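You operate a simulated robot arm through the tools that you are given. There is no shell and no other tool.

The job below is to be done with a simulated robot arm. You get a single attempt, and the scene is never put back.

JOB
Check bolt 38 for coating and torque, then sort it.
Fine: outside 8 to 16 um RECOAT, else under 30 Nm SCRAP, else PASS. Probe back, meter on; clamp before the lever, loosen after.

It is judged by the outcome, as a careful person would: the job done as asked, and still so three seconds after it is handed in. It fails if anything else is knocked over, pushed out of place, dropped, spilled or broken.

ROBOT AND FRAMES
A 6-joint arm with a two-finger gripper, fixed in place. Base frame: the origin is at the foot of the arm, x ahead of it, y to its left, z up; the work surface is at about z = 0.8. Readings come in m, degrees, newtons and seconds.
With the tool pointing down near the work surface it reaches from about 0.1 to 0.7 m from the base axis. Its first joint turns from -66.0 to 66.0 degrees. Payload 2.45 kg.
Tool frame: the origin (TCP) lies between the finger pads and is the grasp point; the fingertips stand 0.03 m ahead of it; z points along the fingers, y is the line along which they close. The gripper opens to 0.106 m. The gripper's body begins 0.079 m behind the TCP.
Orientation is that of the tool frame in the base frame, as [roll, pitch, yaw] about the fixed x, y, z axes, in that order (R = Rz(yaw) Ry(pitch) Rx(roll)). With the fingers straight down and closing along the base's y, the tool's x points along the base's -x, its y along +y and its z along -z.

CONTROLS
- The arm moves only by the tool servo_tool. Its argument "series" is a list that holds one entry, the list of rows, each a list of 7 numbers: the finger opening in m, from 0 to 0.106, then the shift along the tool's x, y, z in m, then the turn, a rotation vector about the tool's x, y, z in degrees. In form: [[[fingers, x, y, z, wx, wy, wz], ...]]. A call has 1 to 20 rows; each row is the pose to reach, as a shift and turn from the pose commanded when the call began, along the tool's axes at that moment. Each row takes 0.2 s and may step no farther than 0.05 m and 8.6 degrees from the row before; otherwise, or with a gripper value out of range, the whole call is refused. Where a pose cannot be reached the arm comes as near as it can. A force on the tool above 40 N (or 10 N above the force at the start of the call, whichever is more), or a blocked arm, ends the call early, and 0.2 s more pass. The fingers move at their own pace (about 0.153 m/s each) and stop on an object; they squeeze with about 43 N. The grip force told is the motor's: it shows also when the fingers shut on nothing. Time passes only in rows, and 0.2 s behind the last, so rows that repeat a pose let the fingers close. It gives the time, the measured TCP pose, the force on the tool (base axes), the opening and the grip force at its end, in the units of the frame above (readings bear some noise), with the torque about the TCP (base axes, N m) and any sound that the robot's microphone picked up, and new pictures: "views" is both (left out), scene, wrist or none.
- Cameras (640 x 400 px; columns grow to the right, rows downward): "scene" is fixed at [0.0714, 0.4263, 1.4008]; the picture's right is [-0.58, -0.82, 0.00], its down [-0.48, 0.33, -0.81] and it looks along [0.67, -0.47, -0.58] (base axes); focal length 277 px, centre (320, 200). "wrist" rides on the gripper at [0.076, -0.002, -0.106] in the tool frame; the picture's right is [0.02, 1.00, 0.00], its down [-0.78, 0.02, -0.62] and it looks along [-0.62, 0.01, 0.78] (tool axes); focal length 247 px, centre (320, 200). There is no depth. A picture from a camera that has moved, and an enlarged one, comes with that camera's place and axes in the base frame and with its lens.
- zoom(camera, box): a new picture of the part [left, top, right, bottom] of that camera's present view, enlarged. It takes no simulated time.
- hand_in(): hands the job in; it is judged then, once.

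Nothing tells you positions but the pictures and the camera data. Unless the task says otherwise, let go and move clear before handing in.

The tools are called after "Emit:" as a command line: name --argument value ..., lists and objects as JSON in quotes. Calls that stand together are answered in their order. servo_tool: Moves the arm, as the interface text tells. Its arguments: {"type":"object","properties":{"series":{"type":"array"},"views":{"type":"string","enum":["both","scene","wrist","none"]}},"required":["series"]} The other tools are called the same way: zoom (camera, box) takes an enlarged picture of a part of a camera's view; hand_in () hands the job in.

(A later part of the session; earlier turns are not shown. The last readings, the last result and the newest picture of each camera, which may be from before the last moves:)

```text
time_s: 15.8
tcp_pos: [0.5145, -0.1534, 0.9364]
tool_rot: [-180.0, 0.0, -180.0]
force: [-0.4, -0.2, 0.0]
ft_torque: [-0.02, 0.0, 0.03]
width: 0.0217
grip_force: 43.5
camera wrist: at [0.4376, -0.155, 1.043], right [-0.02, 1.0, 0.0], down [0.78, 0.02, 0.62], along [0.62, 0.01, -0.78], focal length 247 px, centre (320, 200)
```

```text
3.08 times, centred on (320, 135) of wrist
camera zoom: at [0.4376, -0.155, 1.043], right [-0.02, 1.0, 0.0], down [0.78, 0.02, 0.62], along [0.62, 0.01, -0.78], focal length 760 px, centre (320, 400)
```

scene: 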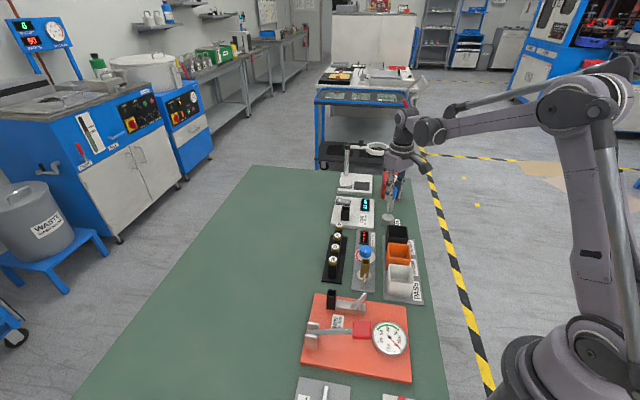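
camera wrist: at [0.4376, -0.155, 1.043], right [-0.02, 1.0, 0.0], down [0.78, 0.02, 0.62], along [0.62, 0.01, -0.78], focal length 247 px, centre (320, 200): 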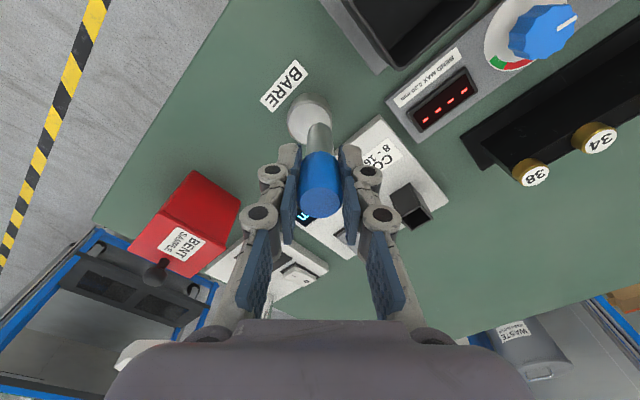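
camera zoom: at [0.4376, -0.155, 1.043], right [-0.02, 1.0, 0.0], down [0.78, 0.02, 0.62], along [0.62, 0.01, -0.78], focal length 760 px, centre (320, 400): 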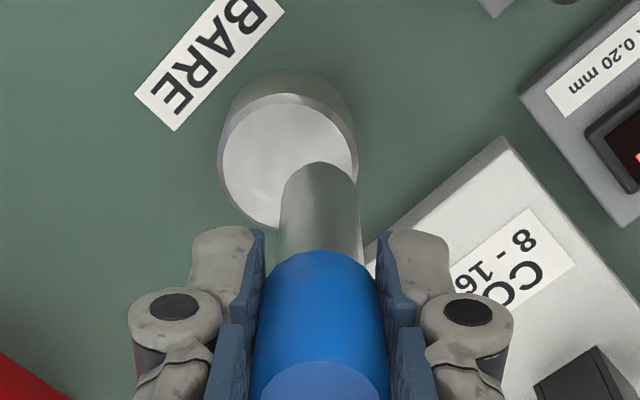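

The reading holds at 23 um. The tip is about 15 mm above the BARE disc, so I'll centre it and touch down gently.

Emit:
servo_tool --series '[[[0.015, -0.001, -0.004, 0.006, 0, 0, 0], [0.015, -0.001, -0.004, 0.011, 0, 0, 0], [0.015, -0.001, -0.004, 0.0125, 0, 0, 0], [0.015, -0.001, -0.004, 0.0135, 0, 0, 0], [0.015, -0.001, -0.004, 0.0145, 0, 0, 0], [0.015, -0.001, -0.004, 0.0145, 0, 0, 0]]]'

Emit:
zoom --camera "scene" --box '[350, 170, 430, 240]'

```text
time_s: 17.2
tcp_pos: [0.5175, -0.1576, 0.9218]
tool_rot: [180.0, 0.1, 180.0]
force: [-0.5, -0.8, -1.1]
ft_torque: [-0.02, -0.03, 0.03]
width: 0.0216
grip_force: 42.6
camera wrist: at [0.4407, -0.1602, 1.0292], right [-0.02, 1.0, 0.0], down [0.78, 0.02, 0.62], along [0.62, 0.01, -0.78], focal length 247 px, centre (320, 200)
```

scene: 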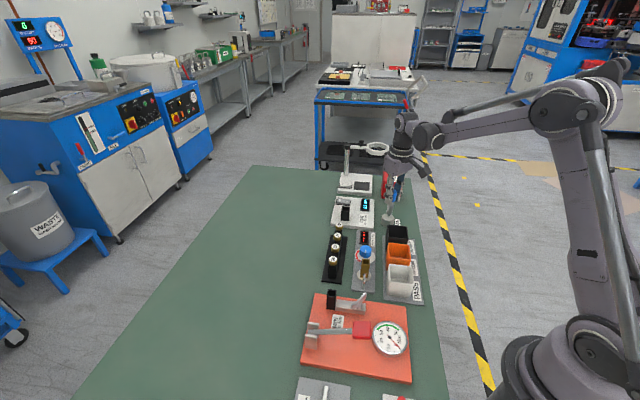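
wrist: 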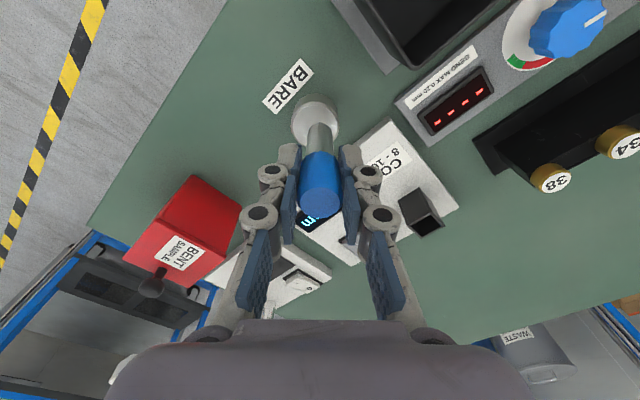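

```text
5.71 times, centred on (390, 205) of scene
camera zoom: at [0.0714, 0.4263, 1.4008], right [-0.58, -0.82, 0.0], down [-0.48, 0.33, -0.81], along [0.67, -0.47, -0.58], focal length 1584 px, centre (-80, 171)
```

zoom: 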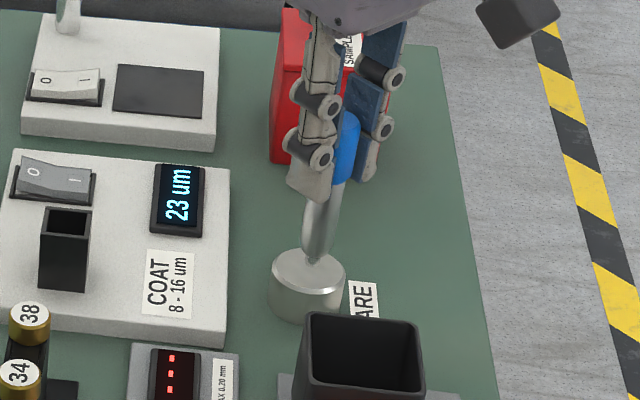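

No contact yet, so I'll keep lowering in 1 mm steps.

Emit:
servo_tool --series '[[[0.015, 0, 0, 0.001, 0, 0, 0], [0.015, 0, 0, 0.002, 0, 0, 0], [0.015, 0, 0, 0.003, 0, 0, 0], [0.015, 0, 0, 0.003, 0, 0, 0]]]' --views "wrist"

Emit:
zoom --camera "scene" --box '[350, 170, 430, 240]'

```text
time_s: 18.2
tcp_pos: [0.5167, -0.1577, 0.919]
tool_rot: [180.0, -0.1, -180.0]
force: [-0.6, 0.0, -0.3]
ft_torque: [-0.02, 0.02, 0.02]
width: 0.0217
grip_force: 42.5
camera wrist: at [0.4404, -0.1605, 1.0262], right [-0.02, 1.0, 0.0], down [0.78, 0.02, 0.62], along [0.62, 0.01, -0.78], focal length 247 px, centre (320, 200)
```

wrist: 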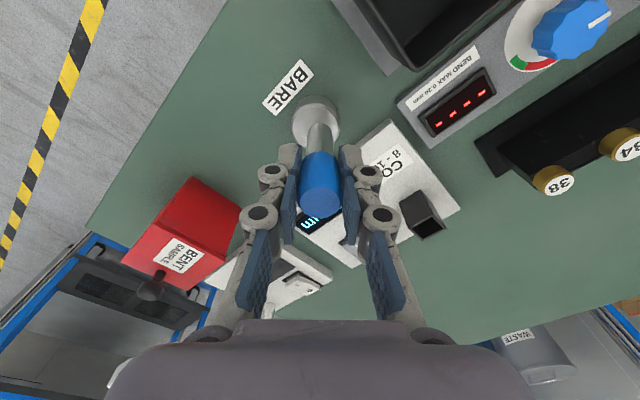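

```text
5.71 times, centred on (390, 205) of scene
camera zoom: at [0.0714, 0.4263, 1.4008], right [-0.58, -0.82, 0.0], down [-0.48, 0.33, -0.81], along [0.67, -0.47, -0.58], focal length 1584 px, centre (-80, 171)
```

zoom: 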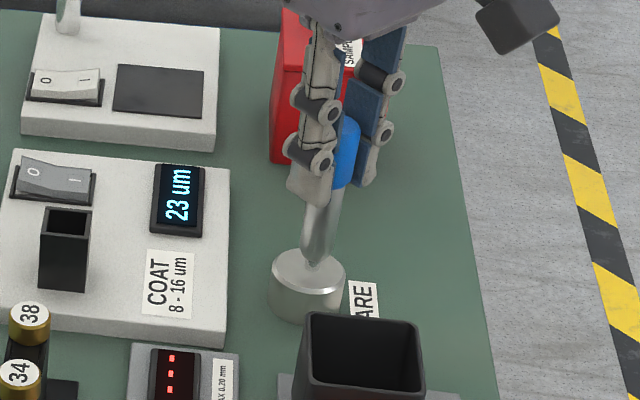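

Emit:
servo_tool --series '[[[0.015, 0, 0, 0.001, 0, 0, 0], [0.015, 0, 0, 0.002, 0, 0, 0], [0.015, 0, 0, 0.003, 0, 0, 0], [0.015, 0, 0, 0.004, 0, 0, 0], [0.015, 0, 0, 0.004, 0, 0, 0]]]' --views "wrist"

Emit:
zoom --camera "scene" --box '[350, 170, 430, 240]'

```text
time_s: 19.4
tcp_pos: [0.5167, -0.1589, 0.9145]
tool_rot: [180.0, 0.0, 180.0]
force: [-0.4, -0.2, 0.2]
ft_torque: [-0.02, -0.03, 0.0]
width: 0.0215
grip_force: 43.0
camera wrist: at [0.4406, -0.1611, 1.0223], right [-0.02, 1.0, 0.0], down [0.78, 0.02, 0.62], along [0.62, 0.01, -0.78], focal length 247 px, centre (320, 200)
```

wrist: 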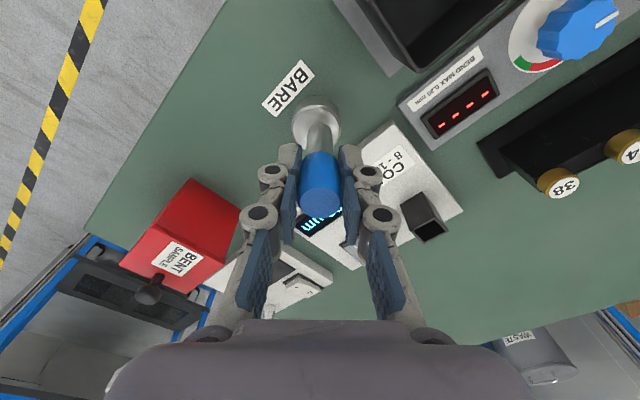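

```text
5.71 times, centred on (390, 205) of scene
camera zoom: at [0.0714, 0.4263, 1.4008], right [-0.58, -0.82, 0.0], down [-0.48, 0.33, -0.81], along [0.67, -0.47, -0.58], focal length 1584 px, centre (-80, 171)
```

zoom: 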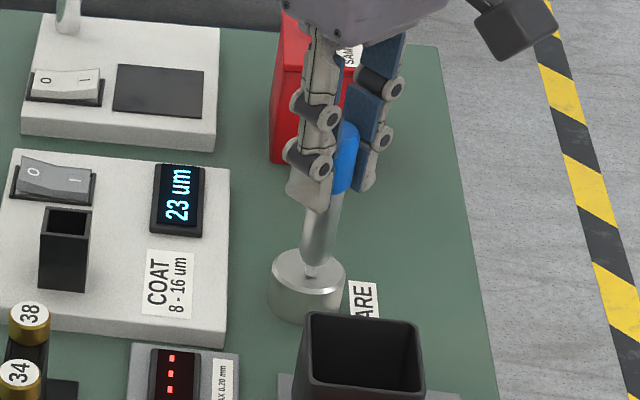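

Emit:
servo_tool --series '[[[0.015, 0, 0, 0.001, 0, 0, 0], [0.015, 0, 0, 0.002, 0, 0, 0], [0.015, 0, 0, 0.003, 0, 0, 0], [0.015, 0, 0, 0.004, 0, 0, 0], [0.015, 0, 0, 0.004, 0, 0, 0]]]' --views "wrist"

Emit:
zoom --camera "scene" --box '[350, 170, 430, 240]'

Emit:
zoom --camera "wrist" --box '[240, 70, 400, 200]'

```text
time_s: 20.6
tcp_pos: [0.517, -0.159, 0.9107]
tool_rot: [180.0, 0.1, 180.0]
force: [0.9, -0.8, 37.3]
ft_torque: [-0.08, -0.1, -0.02]
width: 0.0216
grip_force: 42.3
camera wrist: at [0.4397, -0.1609, 1.0179], right [-0.02, 1.0, 0.0], down [0.78, 0.02, 0.62], along [0.62, 0.01, -0.78], focal length 247 px, centre (320, 200)
```

wrist: 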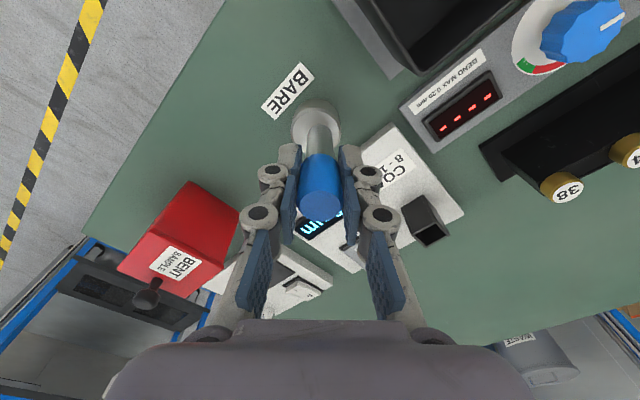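

```text
5.71 times, centred on (390, 205) of scene
camera zoom: at [0.0708, 0.4265, 1.4008], right [-0.58, -0.82, 0.0], down [-0.48, 0.33, -0.81], along [0.67, -0.47, -0.58], focal length 1584 px, centre (-80, 171)
```

zoom: 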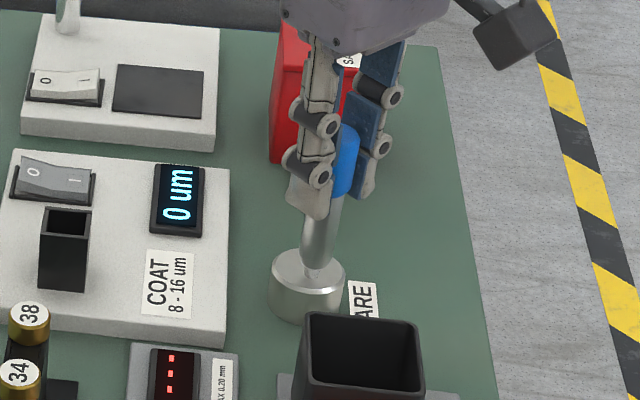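

```text
3.08 times, centred on (320, 135) of wrist
camera zoom: at [0.4397, -0.1609, 1.0179], right [-0.02, 1.0, 0.0], down [0.78, 0.02, 0.62], along [0.62, 0.01, -0.78], focal length 760 px, centre (320, 400)
```

zoom: 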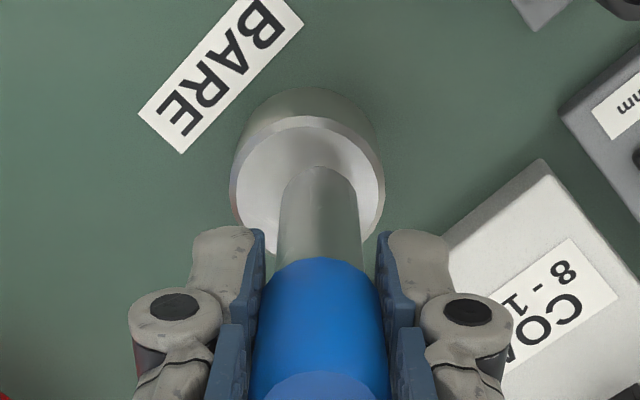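

BARE reads 0 um, so the gauge zero is good. In case touching BARE re-zeroed the gauge, I'll measure bolt 38 once more.

Emit:
servo_tool --series '[[[0.015, 0, 0, -0.02, 0, 0, 0], [0.015, 0, 0, -0.06, 0, 0, 0], [0.015, 0, 0, -0.1, 0, 0, 0], [0.015, -0.005, 0.03, -0.1185, 0, 0, 0], [0.015, -0.011, 0.07, -0.1185, 0, 0, 0], [0.015, -0.018, 0.11, -0.1185, 0, 0, 0], [0.015, -0.025, 0.15, -0.1185, 0, 0, 0], [0.015, -0.03, 0.186, -0.1185, 0, 0, 0], [0.015, -0.03, 0.186, -0.08, 0, 0, 0], [0.015, -0.03, 0.186, -0.055, 0, 0, 0], [0.015, -0.03, 0.186, -0.05, 0, 0, 0], [0.015, -0.03, 0.186, -0.0478, 0, 0, 0], [0.015, -0.03, 0.186, -0.0467, 0, 0, 0], [0.015, -0.03, 0.186, -0.0457, 0, 0, 0], [0.015, -0.03, 0.186, -0.0457, 0, 0, 0]]]' --views "wrist"

Emit:
zoom --camera "scene" --box '[330, 170, 410, 240]'

```text
time_s: 23.8
tcp_pos: [0.5471, 0.0272, 0.9547]
tool_rot: [-180.0, 0.0, -180.0]
force: [0.7, 0.8, -0.4]
ft_torque: [0.02, 0.03, 0.01]
width: 0.0215
grip_force: 43.8
camera wrist: at [0.4708, 0.0249, 1.0625], right [-0.02, 1.0, 0.0], down [0.78, 0.02, 0.62], along [0.62, 0.01, -0.78], focal length 247 px, centre (320, 200)
```

wrist: 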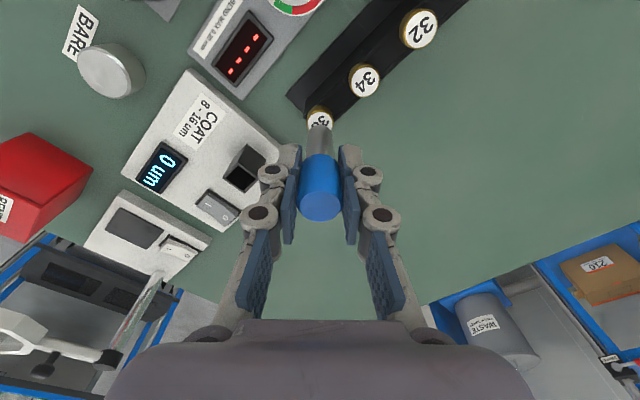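

```text
5.71 times, centred on (370, 205) of scene
camera zoom: at [0.0714, 0.4263, 1.4008], right [-0.58, -0.82, 0.0], down [-0.48, 0.33, -0.81], along [0.67, -0.47, -0.58], focal length 1584 px, centre (34, 171)
```

zoom: 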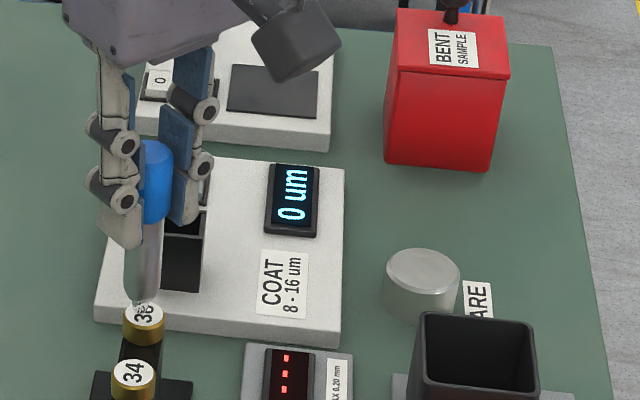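

Emit:
servo_tool --series '[[[0.015, 0, 0, 0.001, 0, 0, 0], [0.015, 0, 0, 0.002, 0, 0, 0], [0.015, 0, 0, 0.003, 0, 0, 0], [0.015, 0, 0, 0.003, 0, 0, 0]]]' --views "wrist"

Emit:
zoom --camera "scene" --box '[330, 170, 410, 240]'

```text
time_s: 24.8
tcp_pos: [0.5465, 0.0268, 0.9545]
tool_rot: [-180.0, 0.0, -180.0]
force: [-0.4, -1.4, 12.0]
ft_torque: [-0.11, 0.05, 0.01]
width: 0.0215
grip_force: 43.0
camera wrist: at [0.4704, 0.0257, 1.061], right [-0.02, 1.0, 0.0], down [0.78, 0.02, 0.62], along [0.62, 0.01, -0.78], focal length 247 px, centre (320, 200)
```

wrist: 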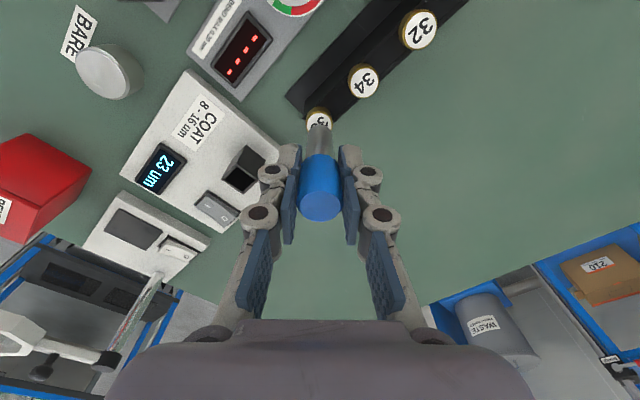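

```text
5.71 times, centred on (370, 205) of scene
camera zoom: at [0.0712, 0.4263, 1.4009], right [-0.58, -0.82, 0.0], down [-0.48, 0.33, -0.81], along [0.67, -0.47, -0.58], focal length 1584 px, centre (34, 171)
```

zoom: 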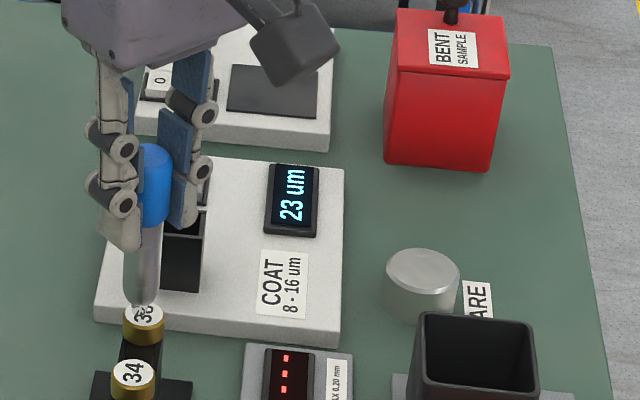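

Confirmed: bolt 38 is 23 um with a valid zero, which means RECOAT. Next I'll put the probe back, moving above the holder first.

Emit:
servo_tool --series '[[[0.015, 0, 0, -0.02, 0, 0, 0], [0.015, 0, 0, -0.066, 0, 0, 0], [0.015, -0.02, -0.026, -0.066, 0, 0, 0], [0.015, -0.04, -0.053, -0.066, 0, 0, 0], [0.015, -0.062, -0.0795, -0.066, 0, 0, 0], [0.015, -0.062, -0.0795, -0.04, 0, 0, 0], [0.015, -0.062, -0.0795, -0.025, 0, 0, 0], [0.015, -0.062, -0.0795, -0.025, 0, 0, 0]]]' --views "wrist"

Emit:
zoom --camera "scene" --box '[320, 160, 390, 230]'

Emit:
zoom --camera "wrist" --box '[260, 80, 380, 180]'

```text
time_s: 26.6
tcp_pos: [0.608, -0.0513, 0.9793]
tool_rot: [179.9, 0.0, -180.0]
force: [-0.4, 0.4, 0.4]
ft_torque: [-0.01, 0.06, 0.03]
width: 0.0214
grip_force: 42.9
camera wrist: at [0.5324, -0.053, 1.0864], right [-0.02, 1.0, 0.0], down [0.78, 0.02, 0.62], along [0.62, 0.01, -0.78], focal length 247 px, centre (320, 200)
```

wrist: 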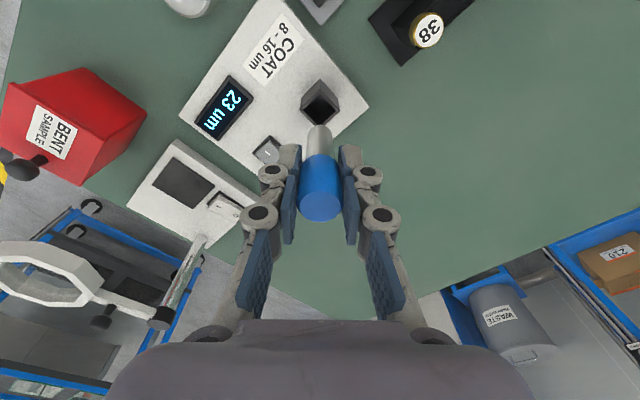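

```text
5.71 times, centred on (355, 195) of scene
camera zoom: at [0.0714, 0.4263, 1.4008], right [-0.58, -0.82, 0.0], down [-0.48, 0.33, -0.81], along [0.67, -0.47, -0.58], focal length 1584 px, centre (120, 229)
```

zoom: 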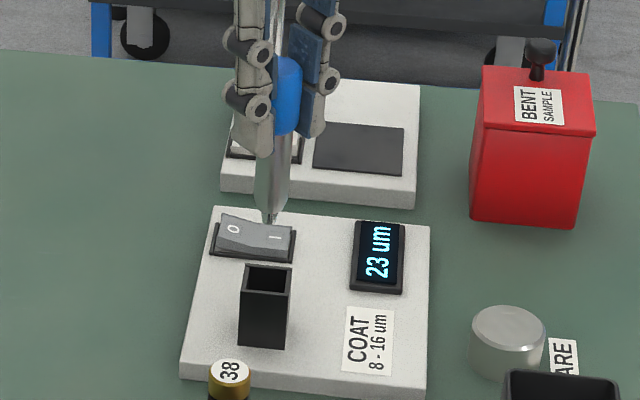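

```text
4.00 times, centred on (320, 130) of wrist
camera zoom: at [0.5324, -0.053, 1.0864], right [-0.02, 1.0, 0.0], down [0.78, 0.02, 0.62], along [0.62, 0.01, -0.78], focal length 988 px, centre (320, 480)
```

zoom: 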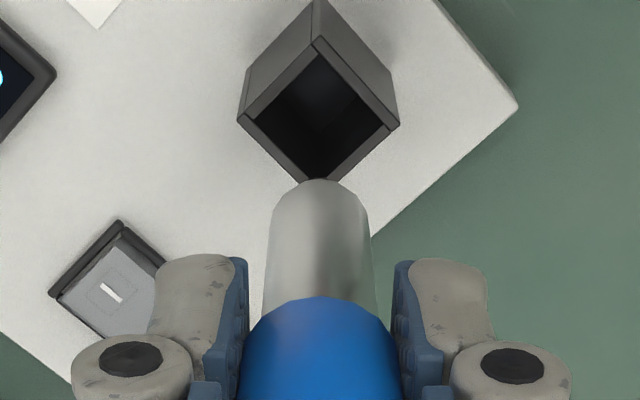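

The probe is lined up with the holder, so I'll lower it in.

Emit:
servo_tool --series '[[[0.015, 0, 0, 0.015, 0, 0, 0], [0.015, 0, 0, 0.03, 0, 0, 0], [0.015, 0, 0, 0.045, 0, 0, 0], [0.015, 0, 0, 0.058, 0, 0, 0], [0.015, 0, 0, 0.066, 0, 0, 0], [0.015, 0, 0, 0.069, 0, 0, 0], [0.015, 0, 0, 0.071, 0, 0, 0], [0.015, 0, 0, 0.0725, 0, 0, 0], [0.015, 0, 0, 0.0725, 0, 0, 0]]]' --views "wrist"

Emit:
zoom --camera "scene" --box '[320, 160, 390, 230]'

Emit:
zoom --camera "wrist" --box '[260, 80, 380, 180]'

```text
time_s: 28.6
tcp_pos: [0.609, -0.0524, 0.9074]
tool_rot: [180.0, -0.1, -179.9]
force: [-6.1, -5.0, 36.3]
ft_torque: [0.03, 0.02, 0.0]
width: 0.0219
grip_force: 42.6
camera wrist: at [0.5323, -0.0535, 1.0142], right [-0.02, 1.0, 0.0], down [0.78, 0.02, 0.62], along [0.62, 0.01, -0.78], focal length 247 px, centre (320, 200)
```

wrist: 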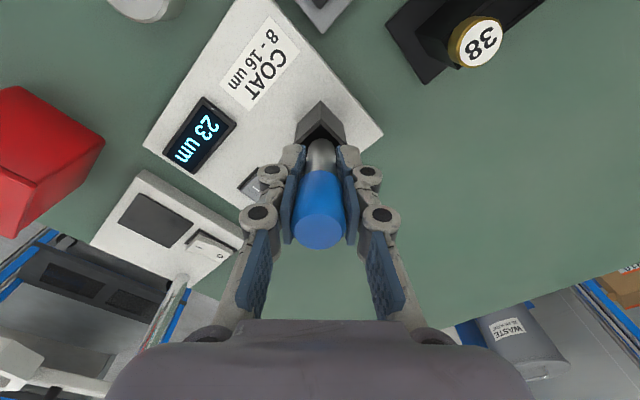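

```text
5.71 times, centred on (355, 195) of scene
camera zoom: at [0.0705, 0.4263, 1.4009], right [-0.58, -0.82, 0.0], down [-0.48, 0.33, -0.81], along [0.67, -0.47, -0.58], focal length 1584 px, centre (120, 229)
```

zoom: 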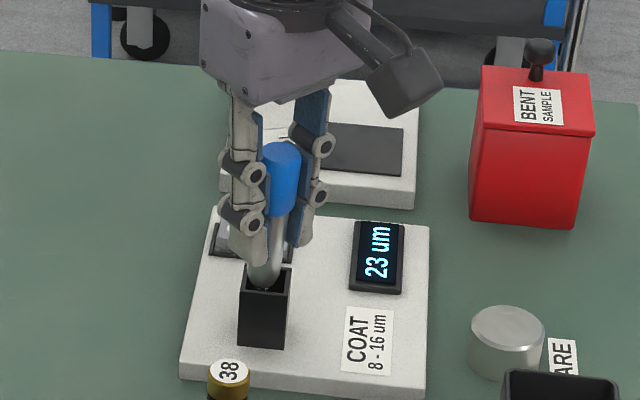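

```text
4.00 times, centred on (320, 130) of wrist
camera zoom: at [0.5323, -0.0535, 1.0142], right [-0.02, 1.0, 0.0], down [0.78, 0.02, 0.62], along [0.62, 0.01, -0.78], focal length 988 px, centre (320, 480)
```

zoom: 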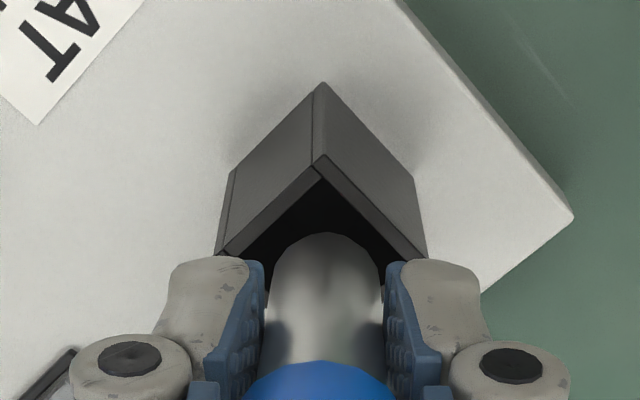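

The probe caught on the holder rim and slid up in the grip, so it needs a small shift toward −x. I'll back off to look.

Emit:
servo_tool --series '[[[0.015, 0, 0, -0.01, 0, 0, 0], [0.015, 0, 0, -0.03, 0, 0, 0], [0.015, 0, 0, -0.04, 0, 0, 0], [0.015, 0, 0, -0.04, 0, 0, 0]]]' --views "wrist"

Emit:
zoom --camera "scene" --box '[330, 170, 380, 220]'

Emit:
zoom --camera "wrist" --box '[260, 90, 380, 250]'

```text
time_s: 29.6
tcp_pos: [0.6105, -0.0524, 0.9469]
tool_rot: [-180.0, -0.1, 180.0]
force: [-0.1, -0.5, -1.6]
ft_torque: [0.03, -0.04, 0.0]
width: 0.0212
grip_force: 42.7
camera wrist: at [0.5334, -0.0541, 1.0542], right [-0.02, 1.0, 0.0], down [0.78, 0.02, 0.62], along [0.62, 0.01, -0.78], focal length 247 px, centre (320, 200)
```

wrist: 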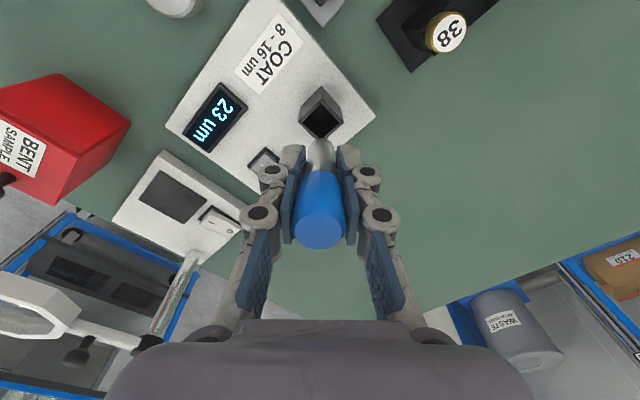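

```text
8.00 times, centred on (355, 195) of scene
camera zoom: at [0.0714, 0.4263, 1.4008], right [-0.58, -0.82, 0.0], down [-0.48, 0.33, -0.81], along [0.67, -0.47, -0.58], focal length 2217 px, centre (40, 240)
```

zoom: 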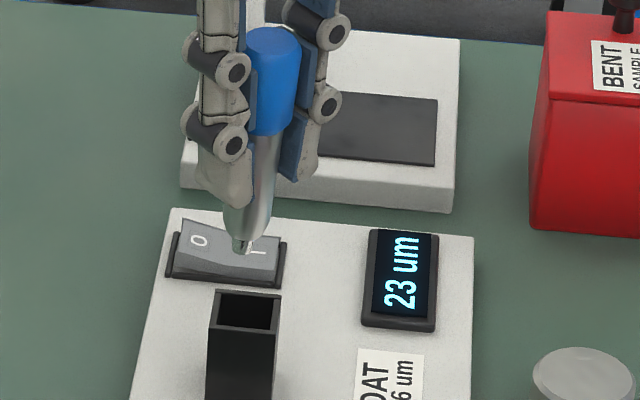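

```text
2.50 times, centred on (320, 170) of wrist
camera zoom: at [0.5334, -0.0541, 1.0542], right [-0.02, 1.0, 0.0], down [0.78, 0.02, 0.62], along [0.62, 0.01, -0.78], focal length 617 px, centre (320, 275)
```

zoom: 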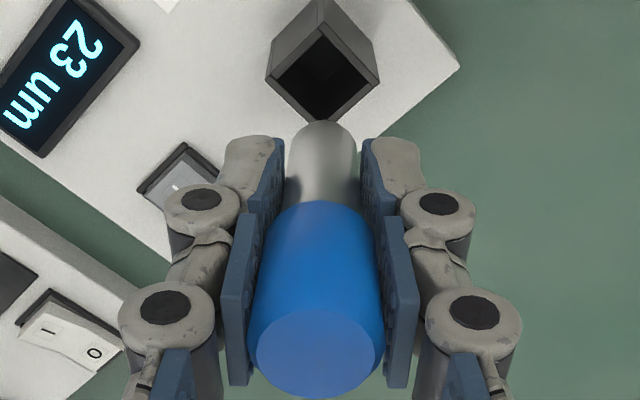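

The probe has tilted about 5° in the pads with its tip toward +x, and it sits about 25 mm higher in the grip. I'll tilt the tool to make the probe vertical and shift slightly, then check.

Emit:
servo_tool --series '[[[0.015, 0.001, -0.0005, 0, 0, 2.5, 0], [0.015, 0.002, -0.001, 0, 0, 5, 0], [0.015, 0.002, -0.001, 0, 0, 5, 0]]]' --views "wrist"

Emit:
zoom --camera "scene" --box '[330, 170, 380, 220]'

Emit:
zoom --camera "wrist" --box '[260, 90, 380, 250]'

```text
time_s: 30.4
tcp_pos: [0.6068, -0.0531, 0.9457]
tool_rot: [180.0, -5.0, -179.9]
force: [0.5, 0.2, 0.1]
ft_torque: [0.03, -0.03, -0.03]
width: 0.0213
grip_force: 42.3
camera wrist: at [0.5404, -0.0549, 1.0596], right [-0.02, 1.0, 0.0], down [0.83, 0.02, 0.55], along [0.55, 0.01, -0.83], focal length 247 px, centre (320, 200)
```

wrist: 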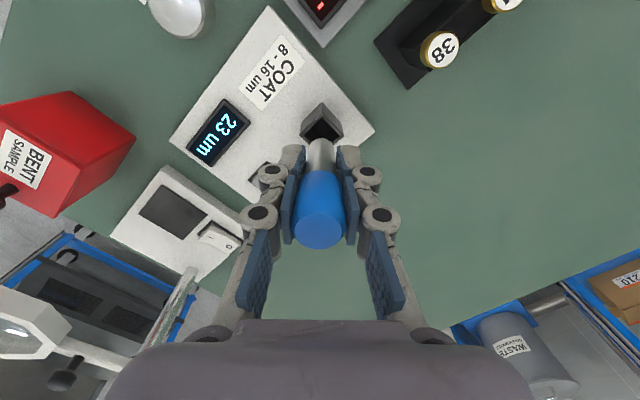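

```text
8.00 times, centred on (355, 195) of scene
camera zoom: at [0.0714, 0.4263, 1.4008], right [-0.58, -0.82, 0.0], down [-0.48, 0.33, -0.81], along [0.67, -0.47, -0.58], focal length 2217 px, centre (40, 240)
```

zoom: 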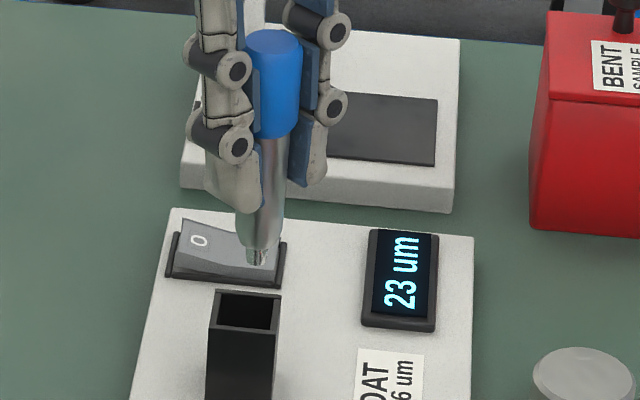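

```text
2.50 times, centred on (320, 170) of wrist
camera zoom: at [0.5404, -0.0549, 1.0596], right [-0.02, 1.0, 0.0], down [0.83, 0.02, 0.55], along [0.55, 0.01, -0.83], focal length 617 px, centre (320, 275)
```

zoom: 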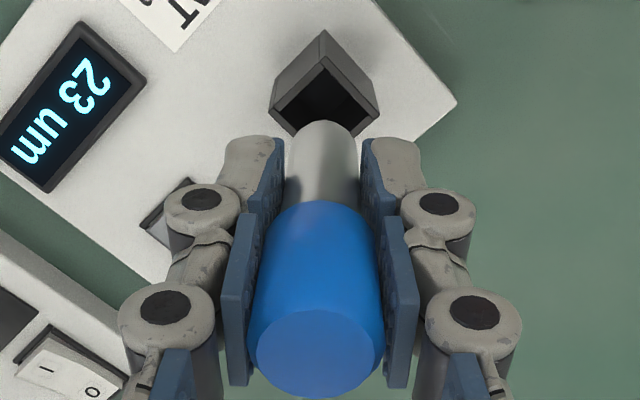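

The probe is vertical now. The holder mouth is at about (0.607, −0.052, 0.86), so I'll shift 2 mm and lower carefully to just inside it.

Emit:
servo_tool --series '[[[0.015, -0.0029, 0.001, 0.0098, 0, 0, 0], [0.015, -0.0037, 0.001, 0.0198, 0, 0, 0], [0.015, -0.0043, 0.001, 0.0257, 0, 0, 0], [0.015, -0.0048, 0.001, 0.0317, 0, 0, 0], [0.015, -0.0048, 0.001, 0.0317, 0, 0, 0]]]' --views "wrist"

Emit:
zoom --camera "scene" --box '[330, 170, 380, 220]'

Emit:
zoom --camera "wrist" --box '[260, 90, 380, 250]'

```text
time_s: 31.6
tcp_pos: [0.608, -0.0512, 0.9149]
tool_rot: [-179.9, -5.0, -179.9]
force: [-1.2, 0.0, -1.2]
ft_torque: [0.02, 0.0, -0.01]
width: 0.0213
grip_force: 43.6
camera wrist: at [0.5417, -0.0534, 1.0281], right [-0.02, 1.0, 0.0], down [0.83, 0.02, 0.55], along [0.55, 0.01, -0.83], focal length 247 px, centre (320, 200)
```

wrist: 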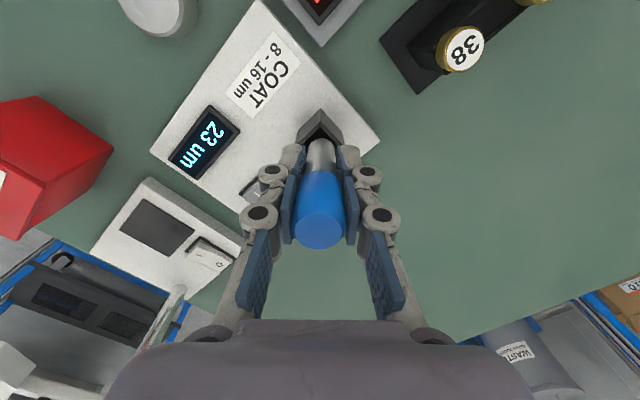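

```text
8.00 times, centred on (355, 195) of scene
camera zoom: at [0.0714, 0.4263, 1.4008], right [-0.58, -0.82, 0.0], down [-0.48, 0.33, -0.81], along [0.67, -0.47, -0.58], focal length 2217 px, centre (40, 240)
```

zoom: 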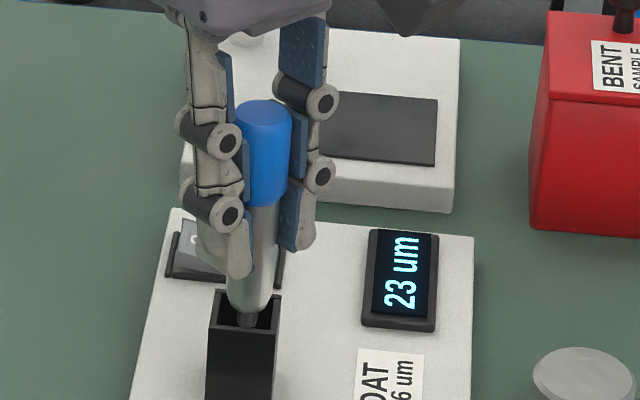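

```text
2.50 times, centred on (320, 170) of wrist
camera zoom: at [0.5417, -0.0534, 1.0281], right [-0.02, 1.0, 0.0], down [0.83, 0.02, 0.55], along [0.55, 0.01, -0.83], focal length 617 px, centre (320, 275)
```

zoom: 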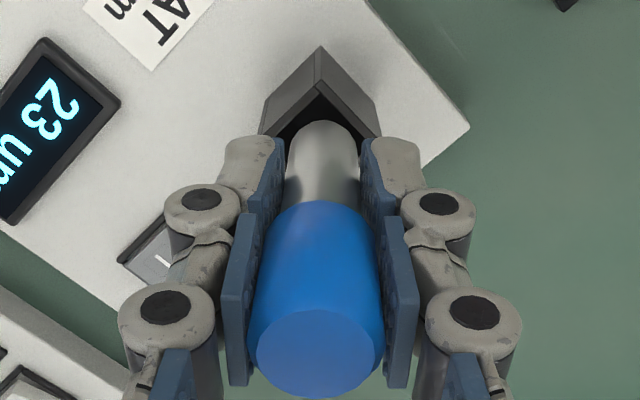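

The tip has entered the mouth with no contact force. I'll continue down gently.

Emit:
servo_tool --series '[[[0.015, -0.0003, 0, 0.004, 0, 0, 0], [0.015, -0.0007, 0, 0.008, 0, 0, 0], [0.015, -0.001, 0, 0.012, 0, 0, 0], [0.015, -0.0013, 0, 0.015, 0, 0, 0], [0.015, -0.0013, 0, 0.015, 0, 0, 0]]]' --views "wrist"

Emit:
zoom --camera "scene" --box '[330, 170, 380, 220]'

Emit:
zoom --camera "wrist" --box '[260, 90, 380, 250]'

```text
time_s: 32.8
tcp_pos: [0.6085, -0.0506, 0.9004]
tool_rot: [179.9, -5.0, -179.9]
force: [1.0, 3.0, 36.4]
ft_torque: [0.45, 0.2, -0.01]
width: 0.0204
grip_force: 43.2
camera wrist: at [0.5417, -0.0529, 1.0138], right [-0.02, 1.0, 0.0], down [0.83, 0.02, 0.55], along [0.55, 0.01, -0.83], focal length 247 px, centre (320, 200)
```

wrist: 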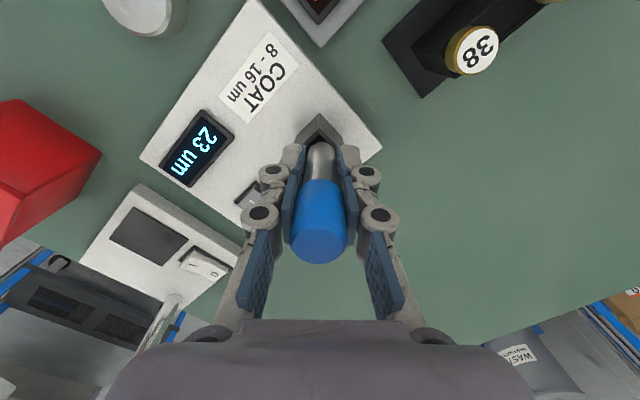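

```text
8.00 times, centred on (355, 195) of scene
camera zoom: at [0.0707, 0.4264, 1.4008], right [-0.58, -0.82, 0.0], down [-0.48, 0.33, -0.81], along [0.67, -0.47, -0.58], focal length 2217 px, centre (40, 240)
```

zoom: 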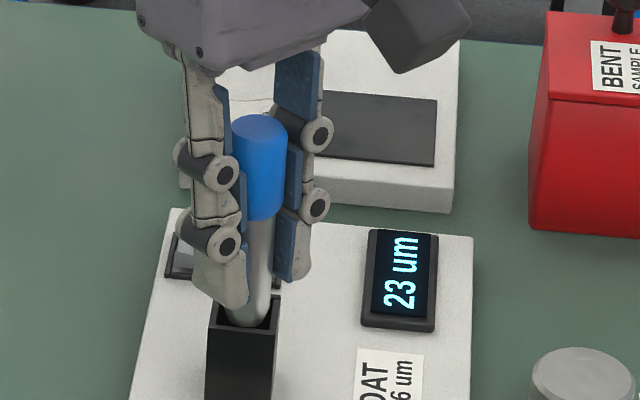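

```text
2.50 times, centred on (320, 170) of wrist
camera zoom: at [0.5417, -0.0529, 1.0138], right [-0.02, 1.0, 0.0], down [0.83, 0.02, 0.55], along [0.55, 0.01, -0.83], focal length 617 px, centre (320, 275)
```

zoom: 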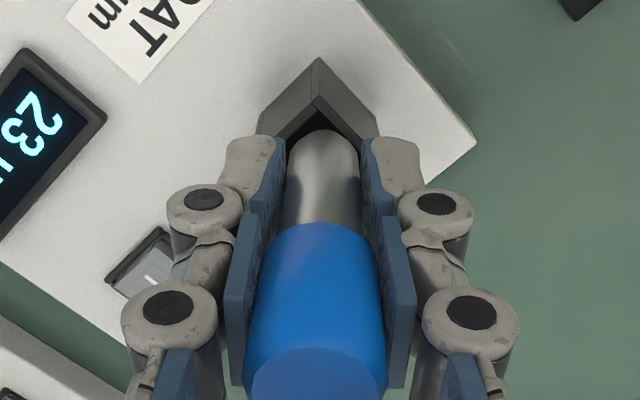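

The shaft end caught on the wall nearest the camera, and the torque reading puts the contact on the −x/+y side. I'll lift slightly, shift about 3 mm toward −y and 1 mm toward +x, and try again in small steps.

Emit:
servo_tool --series '[[[0.015, 0.0004, 0, -0.005, 0, 0, 0], [0.015, 0.001, 0, -0.012, 0, 0, 0], [0.015, 0.0, -0.003, -0.012, 0, 0, 0], [0.015, 0.0, -0.003, -0.012, 0, 0, 0]]]' --views "wrist"

Emit:
zoom --camera "scene" --box '[330, 170, 380, 220]'

Emit:
zoom --camera "wrist" --box '[260, 90, 380, 250]'

```text
time_s: 33.8
tcp_pos: [0.6109, -0.056, 0.9104]
tool_rot: [180.0, -5.1, -180.0]
force: [-0.3, 0.7, -0.6]
ft_torque: [-0.01, 0.0, -0.02]
width: 0.0205
grip_force: 43.2
camera wrist: at [0.5439, -0.0574, 1.0237], right [-0.02, 1.0, 0.0], down [0.83, 0.02, 0.55], along [0.55, 0.01, -0.83], focal length 247 px, centre (320, 200)
```

wrist: 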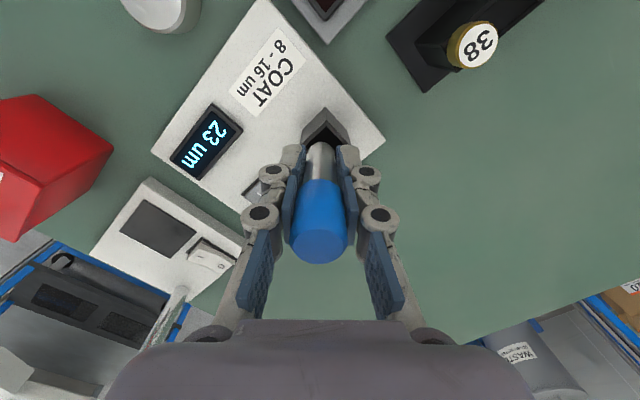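

```text
8.00 times, centred on (355, 195) of scene
camera zoom: at [0.0714, 0.4263, 1.4008], right [-0.58, -0.82, 0.0], down [-0.48, 0.33, -0.81], along [0.67, -0.47, -0.58], focal length 2217 px, centre (40, 240)
```

zoom: 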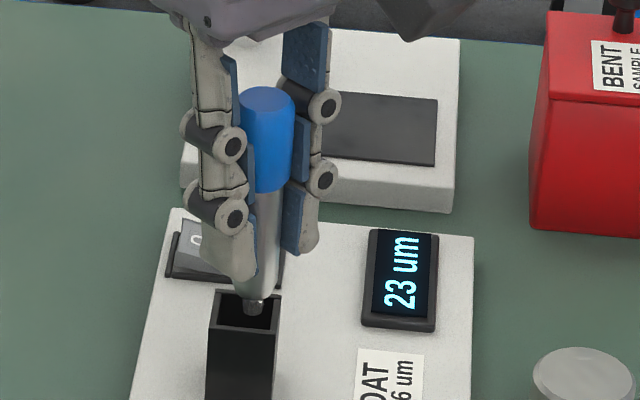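

```text
2.50 times, centred on (320, 170) of wrist
camera zoom: at [0.5439, -0.0574, 1.0237], right [-0.02, 1.0, 0.0], down [0.83, 0.02, 0.55], along [0.55, 0.01, -0.83], focal length 617 px, centre (320, 275)
```

zoom: 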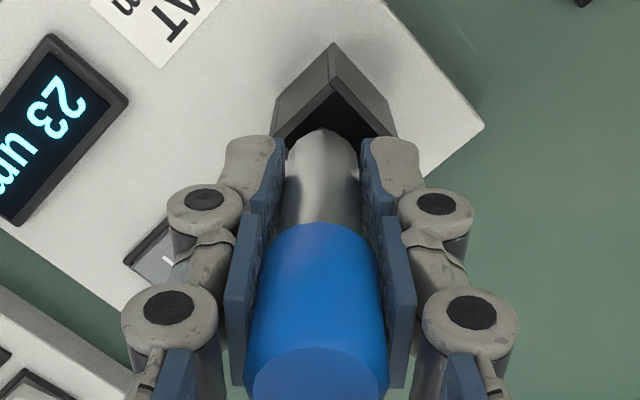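

I overshot slightly: the mouth is now about 3 mm toward +y of the shaft. I'll correct that and lower a little.

Emit:
servo_tool --series '[[[0.015, 0.0005, 0.003, 0, 0, 0, 0], [0.015, 0.0003, 0.003, 0.003, 0, 0, 0], [0.015, 0.0, 0.003, 0.006, 0, 0, 0], [0.015, 0.0, 0.003, 0.006, 0, 0, 0]]]' --views "wrist"

Emit:
zoom --camera "scene" --box '[330, 170, 380, 220]'

Emit:
zoom --camera "wrist" --box '[260, 90, 380, 250]'

```text
time_s: 34.8
tcp_pos: [0.6094, -0.0512, 0.9049]
tool_rot: [179.9, -5.0, -179.9]
force: [-0.8, -0.3, -1.5]
ft_torque: [0.0, 0.03, 0.01]
width: 0.0204
grip_force: 43.1
camera wrist: at [0.5429, -0.0541, 1.0189], right [-0.02, 1.0, 0.0], down [0.83, 0.02, 0.55], along [0.55, 0.01, -0.83], focal length 247 px, centre (320, 200)
```

wrist: 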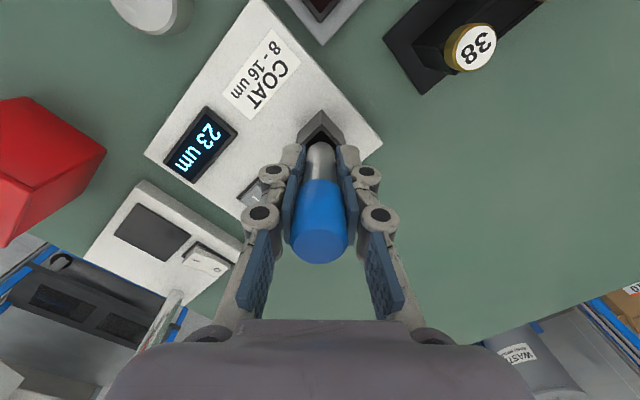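

```text
8.00 times, centred on (355, 195) of scene
camera zoom: at [0.0714, 0.4263, 1.4008], right [-0.58, -0.82, 0.0], down [-0.48, 0.33, -0.81], along [0.67, -0.47, -0.58], focal length 2217 px, centre (40, 240)
```

zoom: 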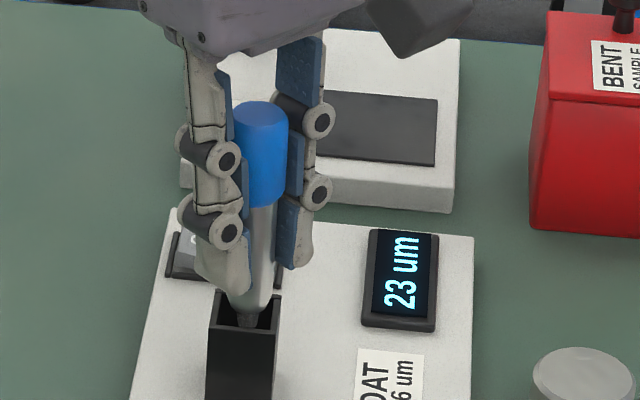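

```text
2.50 times, centred on (320, 170) of wrist
camera zoom: at [0.5429, -0.0541, 1.0189], right [-0.02, 1.0, 0.0], down [0.83, 0.02, 0.55], along [0.55, 0.01, -0.83], focal length 617 px, centre (320, 275)
```

zoom: 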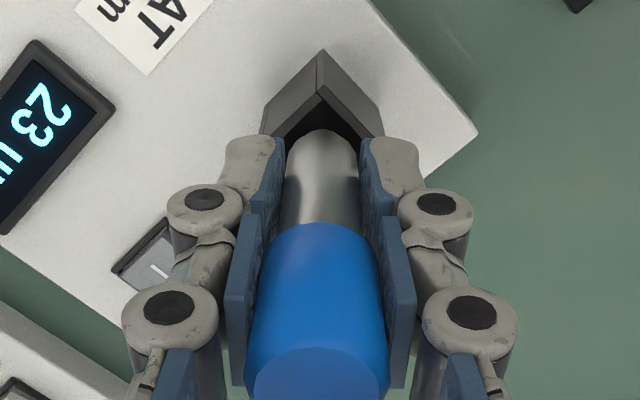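

Alignment looks centred now. I'll lower another 4 mm with a small bias.

Emit:
servo_tool --series '[[[0.015, -0.001, -0.0005, 0.0015, 0, 0, 0], [0.015, -0.0013, -0.0005, 0.003, 0, 0, 0], [0.015, -0.0014, -0.0005, 0.0045, 0, 0, 0], [0.015, -0.0014, -0.0005, 0.0045, 0, 0, 0]]]' --views "wrist"

Emit:
zoom --camera "scene" --box '[330, 170, 380, 220]'

Emit:
zoom --camera "wrist" --box '[260, 90, 380, 250]'

```text
time_s: 35.8
tcp_pos: [0.6108, -0.0526, 0.9003]
tool_rot: [-179.9, -4.9, -180.0]
force: [-0.7, -0.4, -0.5]
ft_torque: [-0.01, 0.02, -0.03]
width: 0.0205
grip_force: 43.5
camera wrist: at [0.5433, -0.0551, 1.0144], right [-0.02, 1.0, 0.0], down [0.83, 0.02, 0.55], along [0.55, 0.01, -0.83], focal length 247 px, centre (320, 200)
```

wrist: 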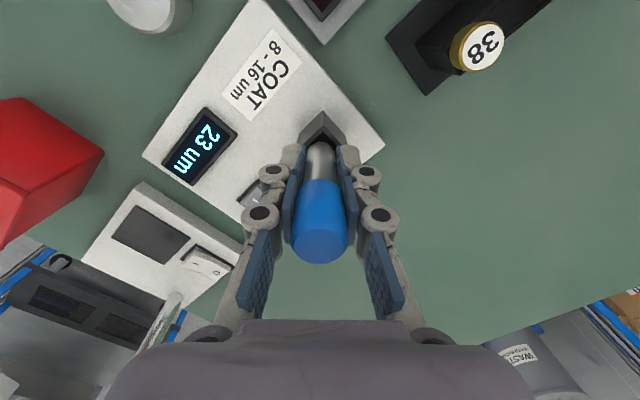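

```text
8.00 times, centred on (355, 195) of scene
camera zoom: at [0.0714, 0.4263, 1.4008], right [-0.58, -0.82, 0.0], down [-0.48, 0.33, -0.81], along [0.67, -0.47, -0.58], focal length 2217 px, centre (40, 240)
```

zoom: 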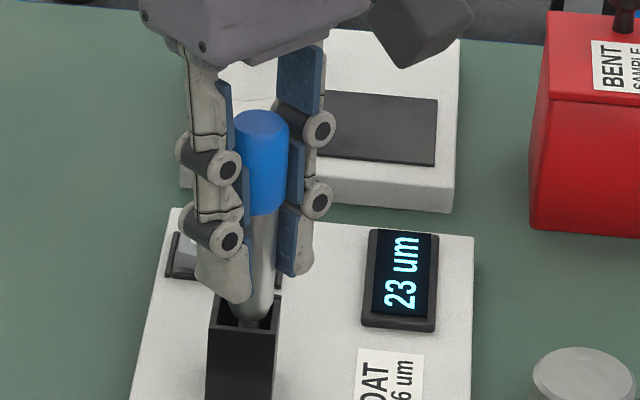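

```text
2.50 times, centred on (320, 170) of wrist
camera zoom: at [0.5433, -0.0551, 1.0144], right [-0.02, 1.0, 0.0], down [0.83, 0.02, 0.55], along [0.55, 0.01, -0.83], focal length 617 px, centre (320, 275)
```

zoom: 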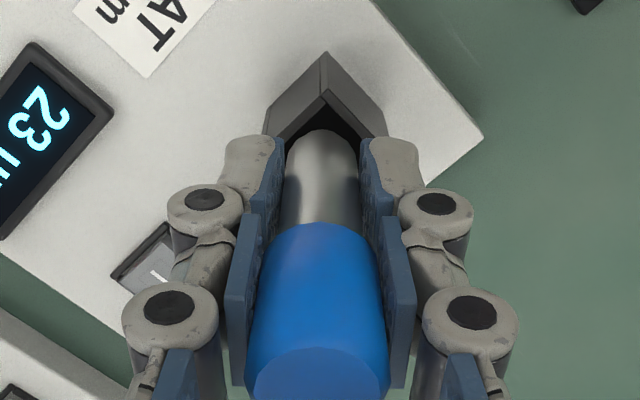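

No contact this time, and the tip is below the front rim. I'll go a bit further in.

Emit:
servo_tool --series '[[[0.015, -0.0001, 0, 0.0015, 0, 0, 0], [0.015, -0.0003, 0, 0.003, 0, 0, 0], [0.015, -0.0004, 0, 0.0045, 0, 0, 0], [0.015, -0.0004, 0, 0.0045, 0, 0, 0]]]' --views "wrist"

Emit:
zoom --camera "scene" --box '[330, 170, 380, 220]'

Emit:
zoom --camera "wrist" --box '[260, 90, 380, 250]'

```text
time_s: 36.8
tcp_pos: [0.6113, -0.0538, 0.8956]
tool_rot: [-179.9, -5.0, 179.9]
force: [0.9, 0.5, -0.8]
ft_torque: [-0.03, 0.03, -0.01]
width: 0.0204
grip_force: 43.0
camera wrist: at [0.5441, -0.0548, 1.009], right [-0.02, 1.0, 0.0], down [0.83, 0.02, 0.55], along [0.55, 0.01, -0.83], focal length 247 px, centre (320, 200)
```

wrist: 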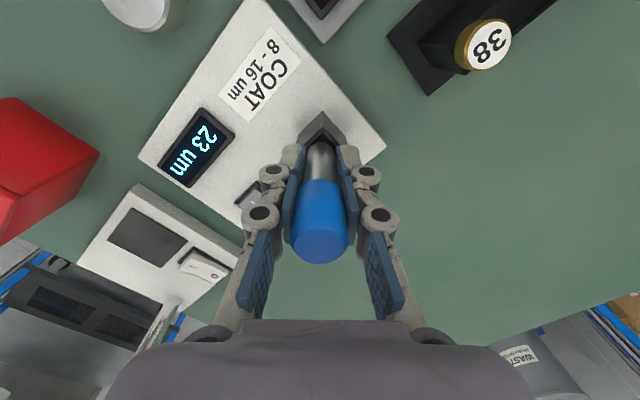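

```text
8.00 times, centred on (355, 195) of scene
camera zoom: at [0.0714, 0.4263, 1.4008], right [-0.58, -0.82, 0.0], down [-0.48, 0.33, -0.81], along [0.67, -0.47, -0.58], focal length 2217 px, centre (40, 240)
```

zoom: 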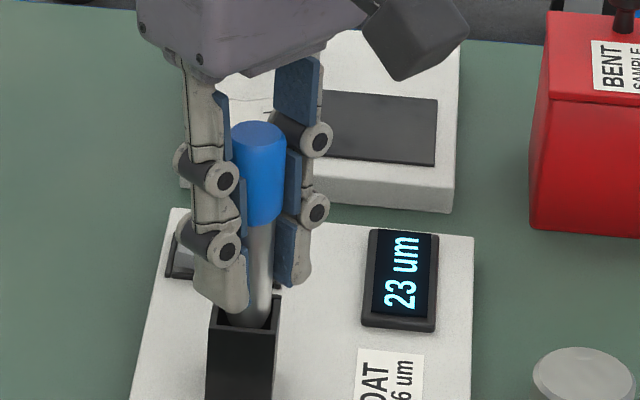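

```text
2.50 times, centred on (320, 170) of wrist
camera zoom: at [0.5441, -0.0548, 1.009], right [-0.02, 1.0, 0.0], down [0.83, 0.02, 0.55], along [0.55, 0.01, -0.83], focal length 617 px, centre (320, 275)
```

zoom: 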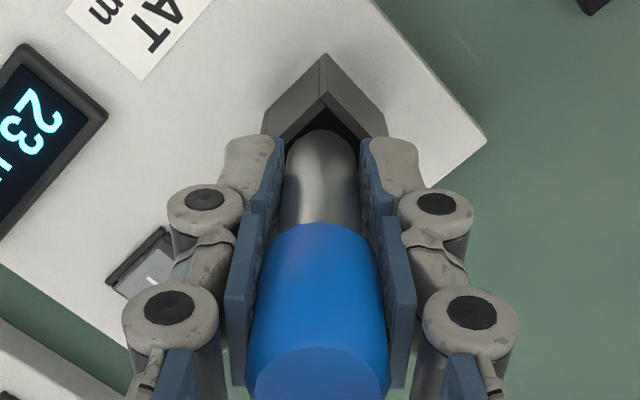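

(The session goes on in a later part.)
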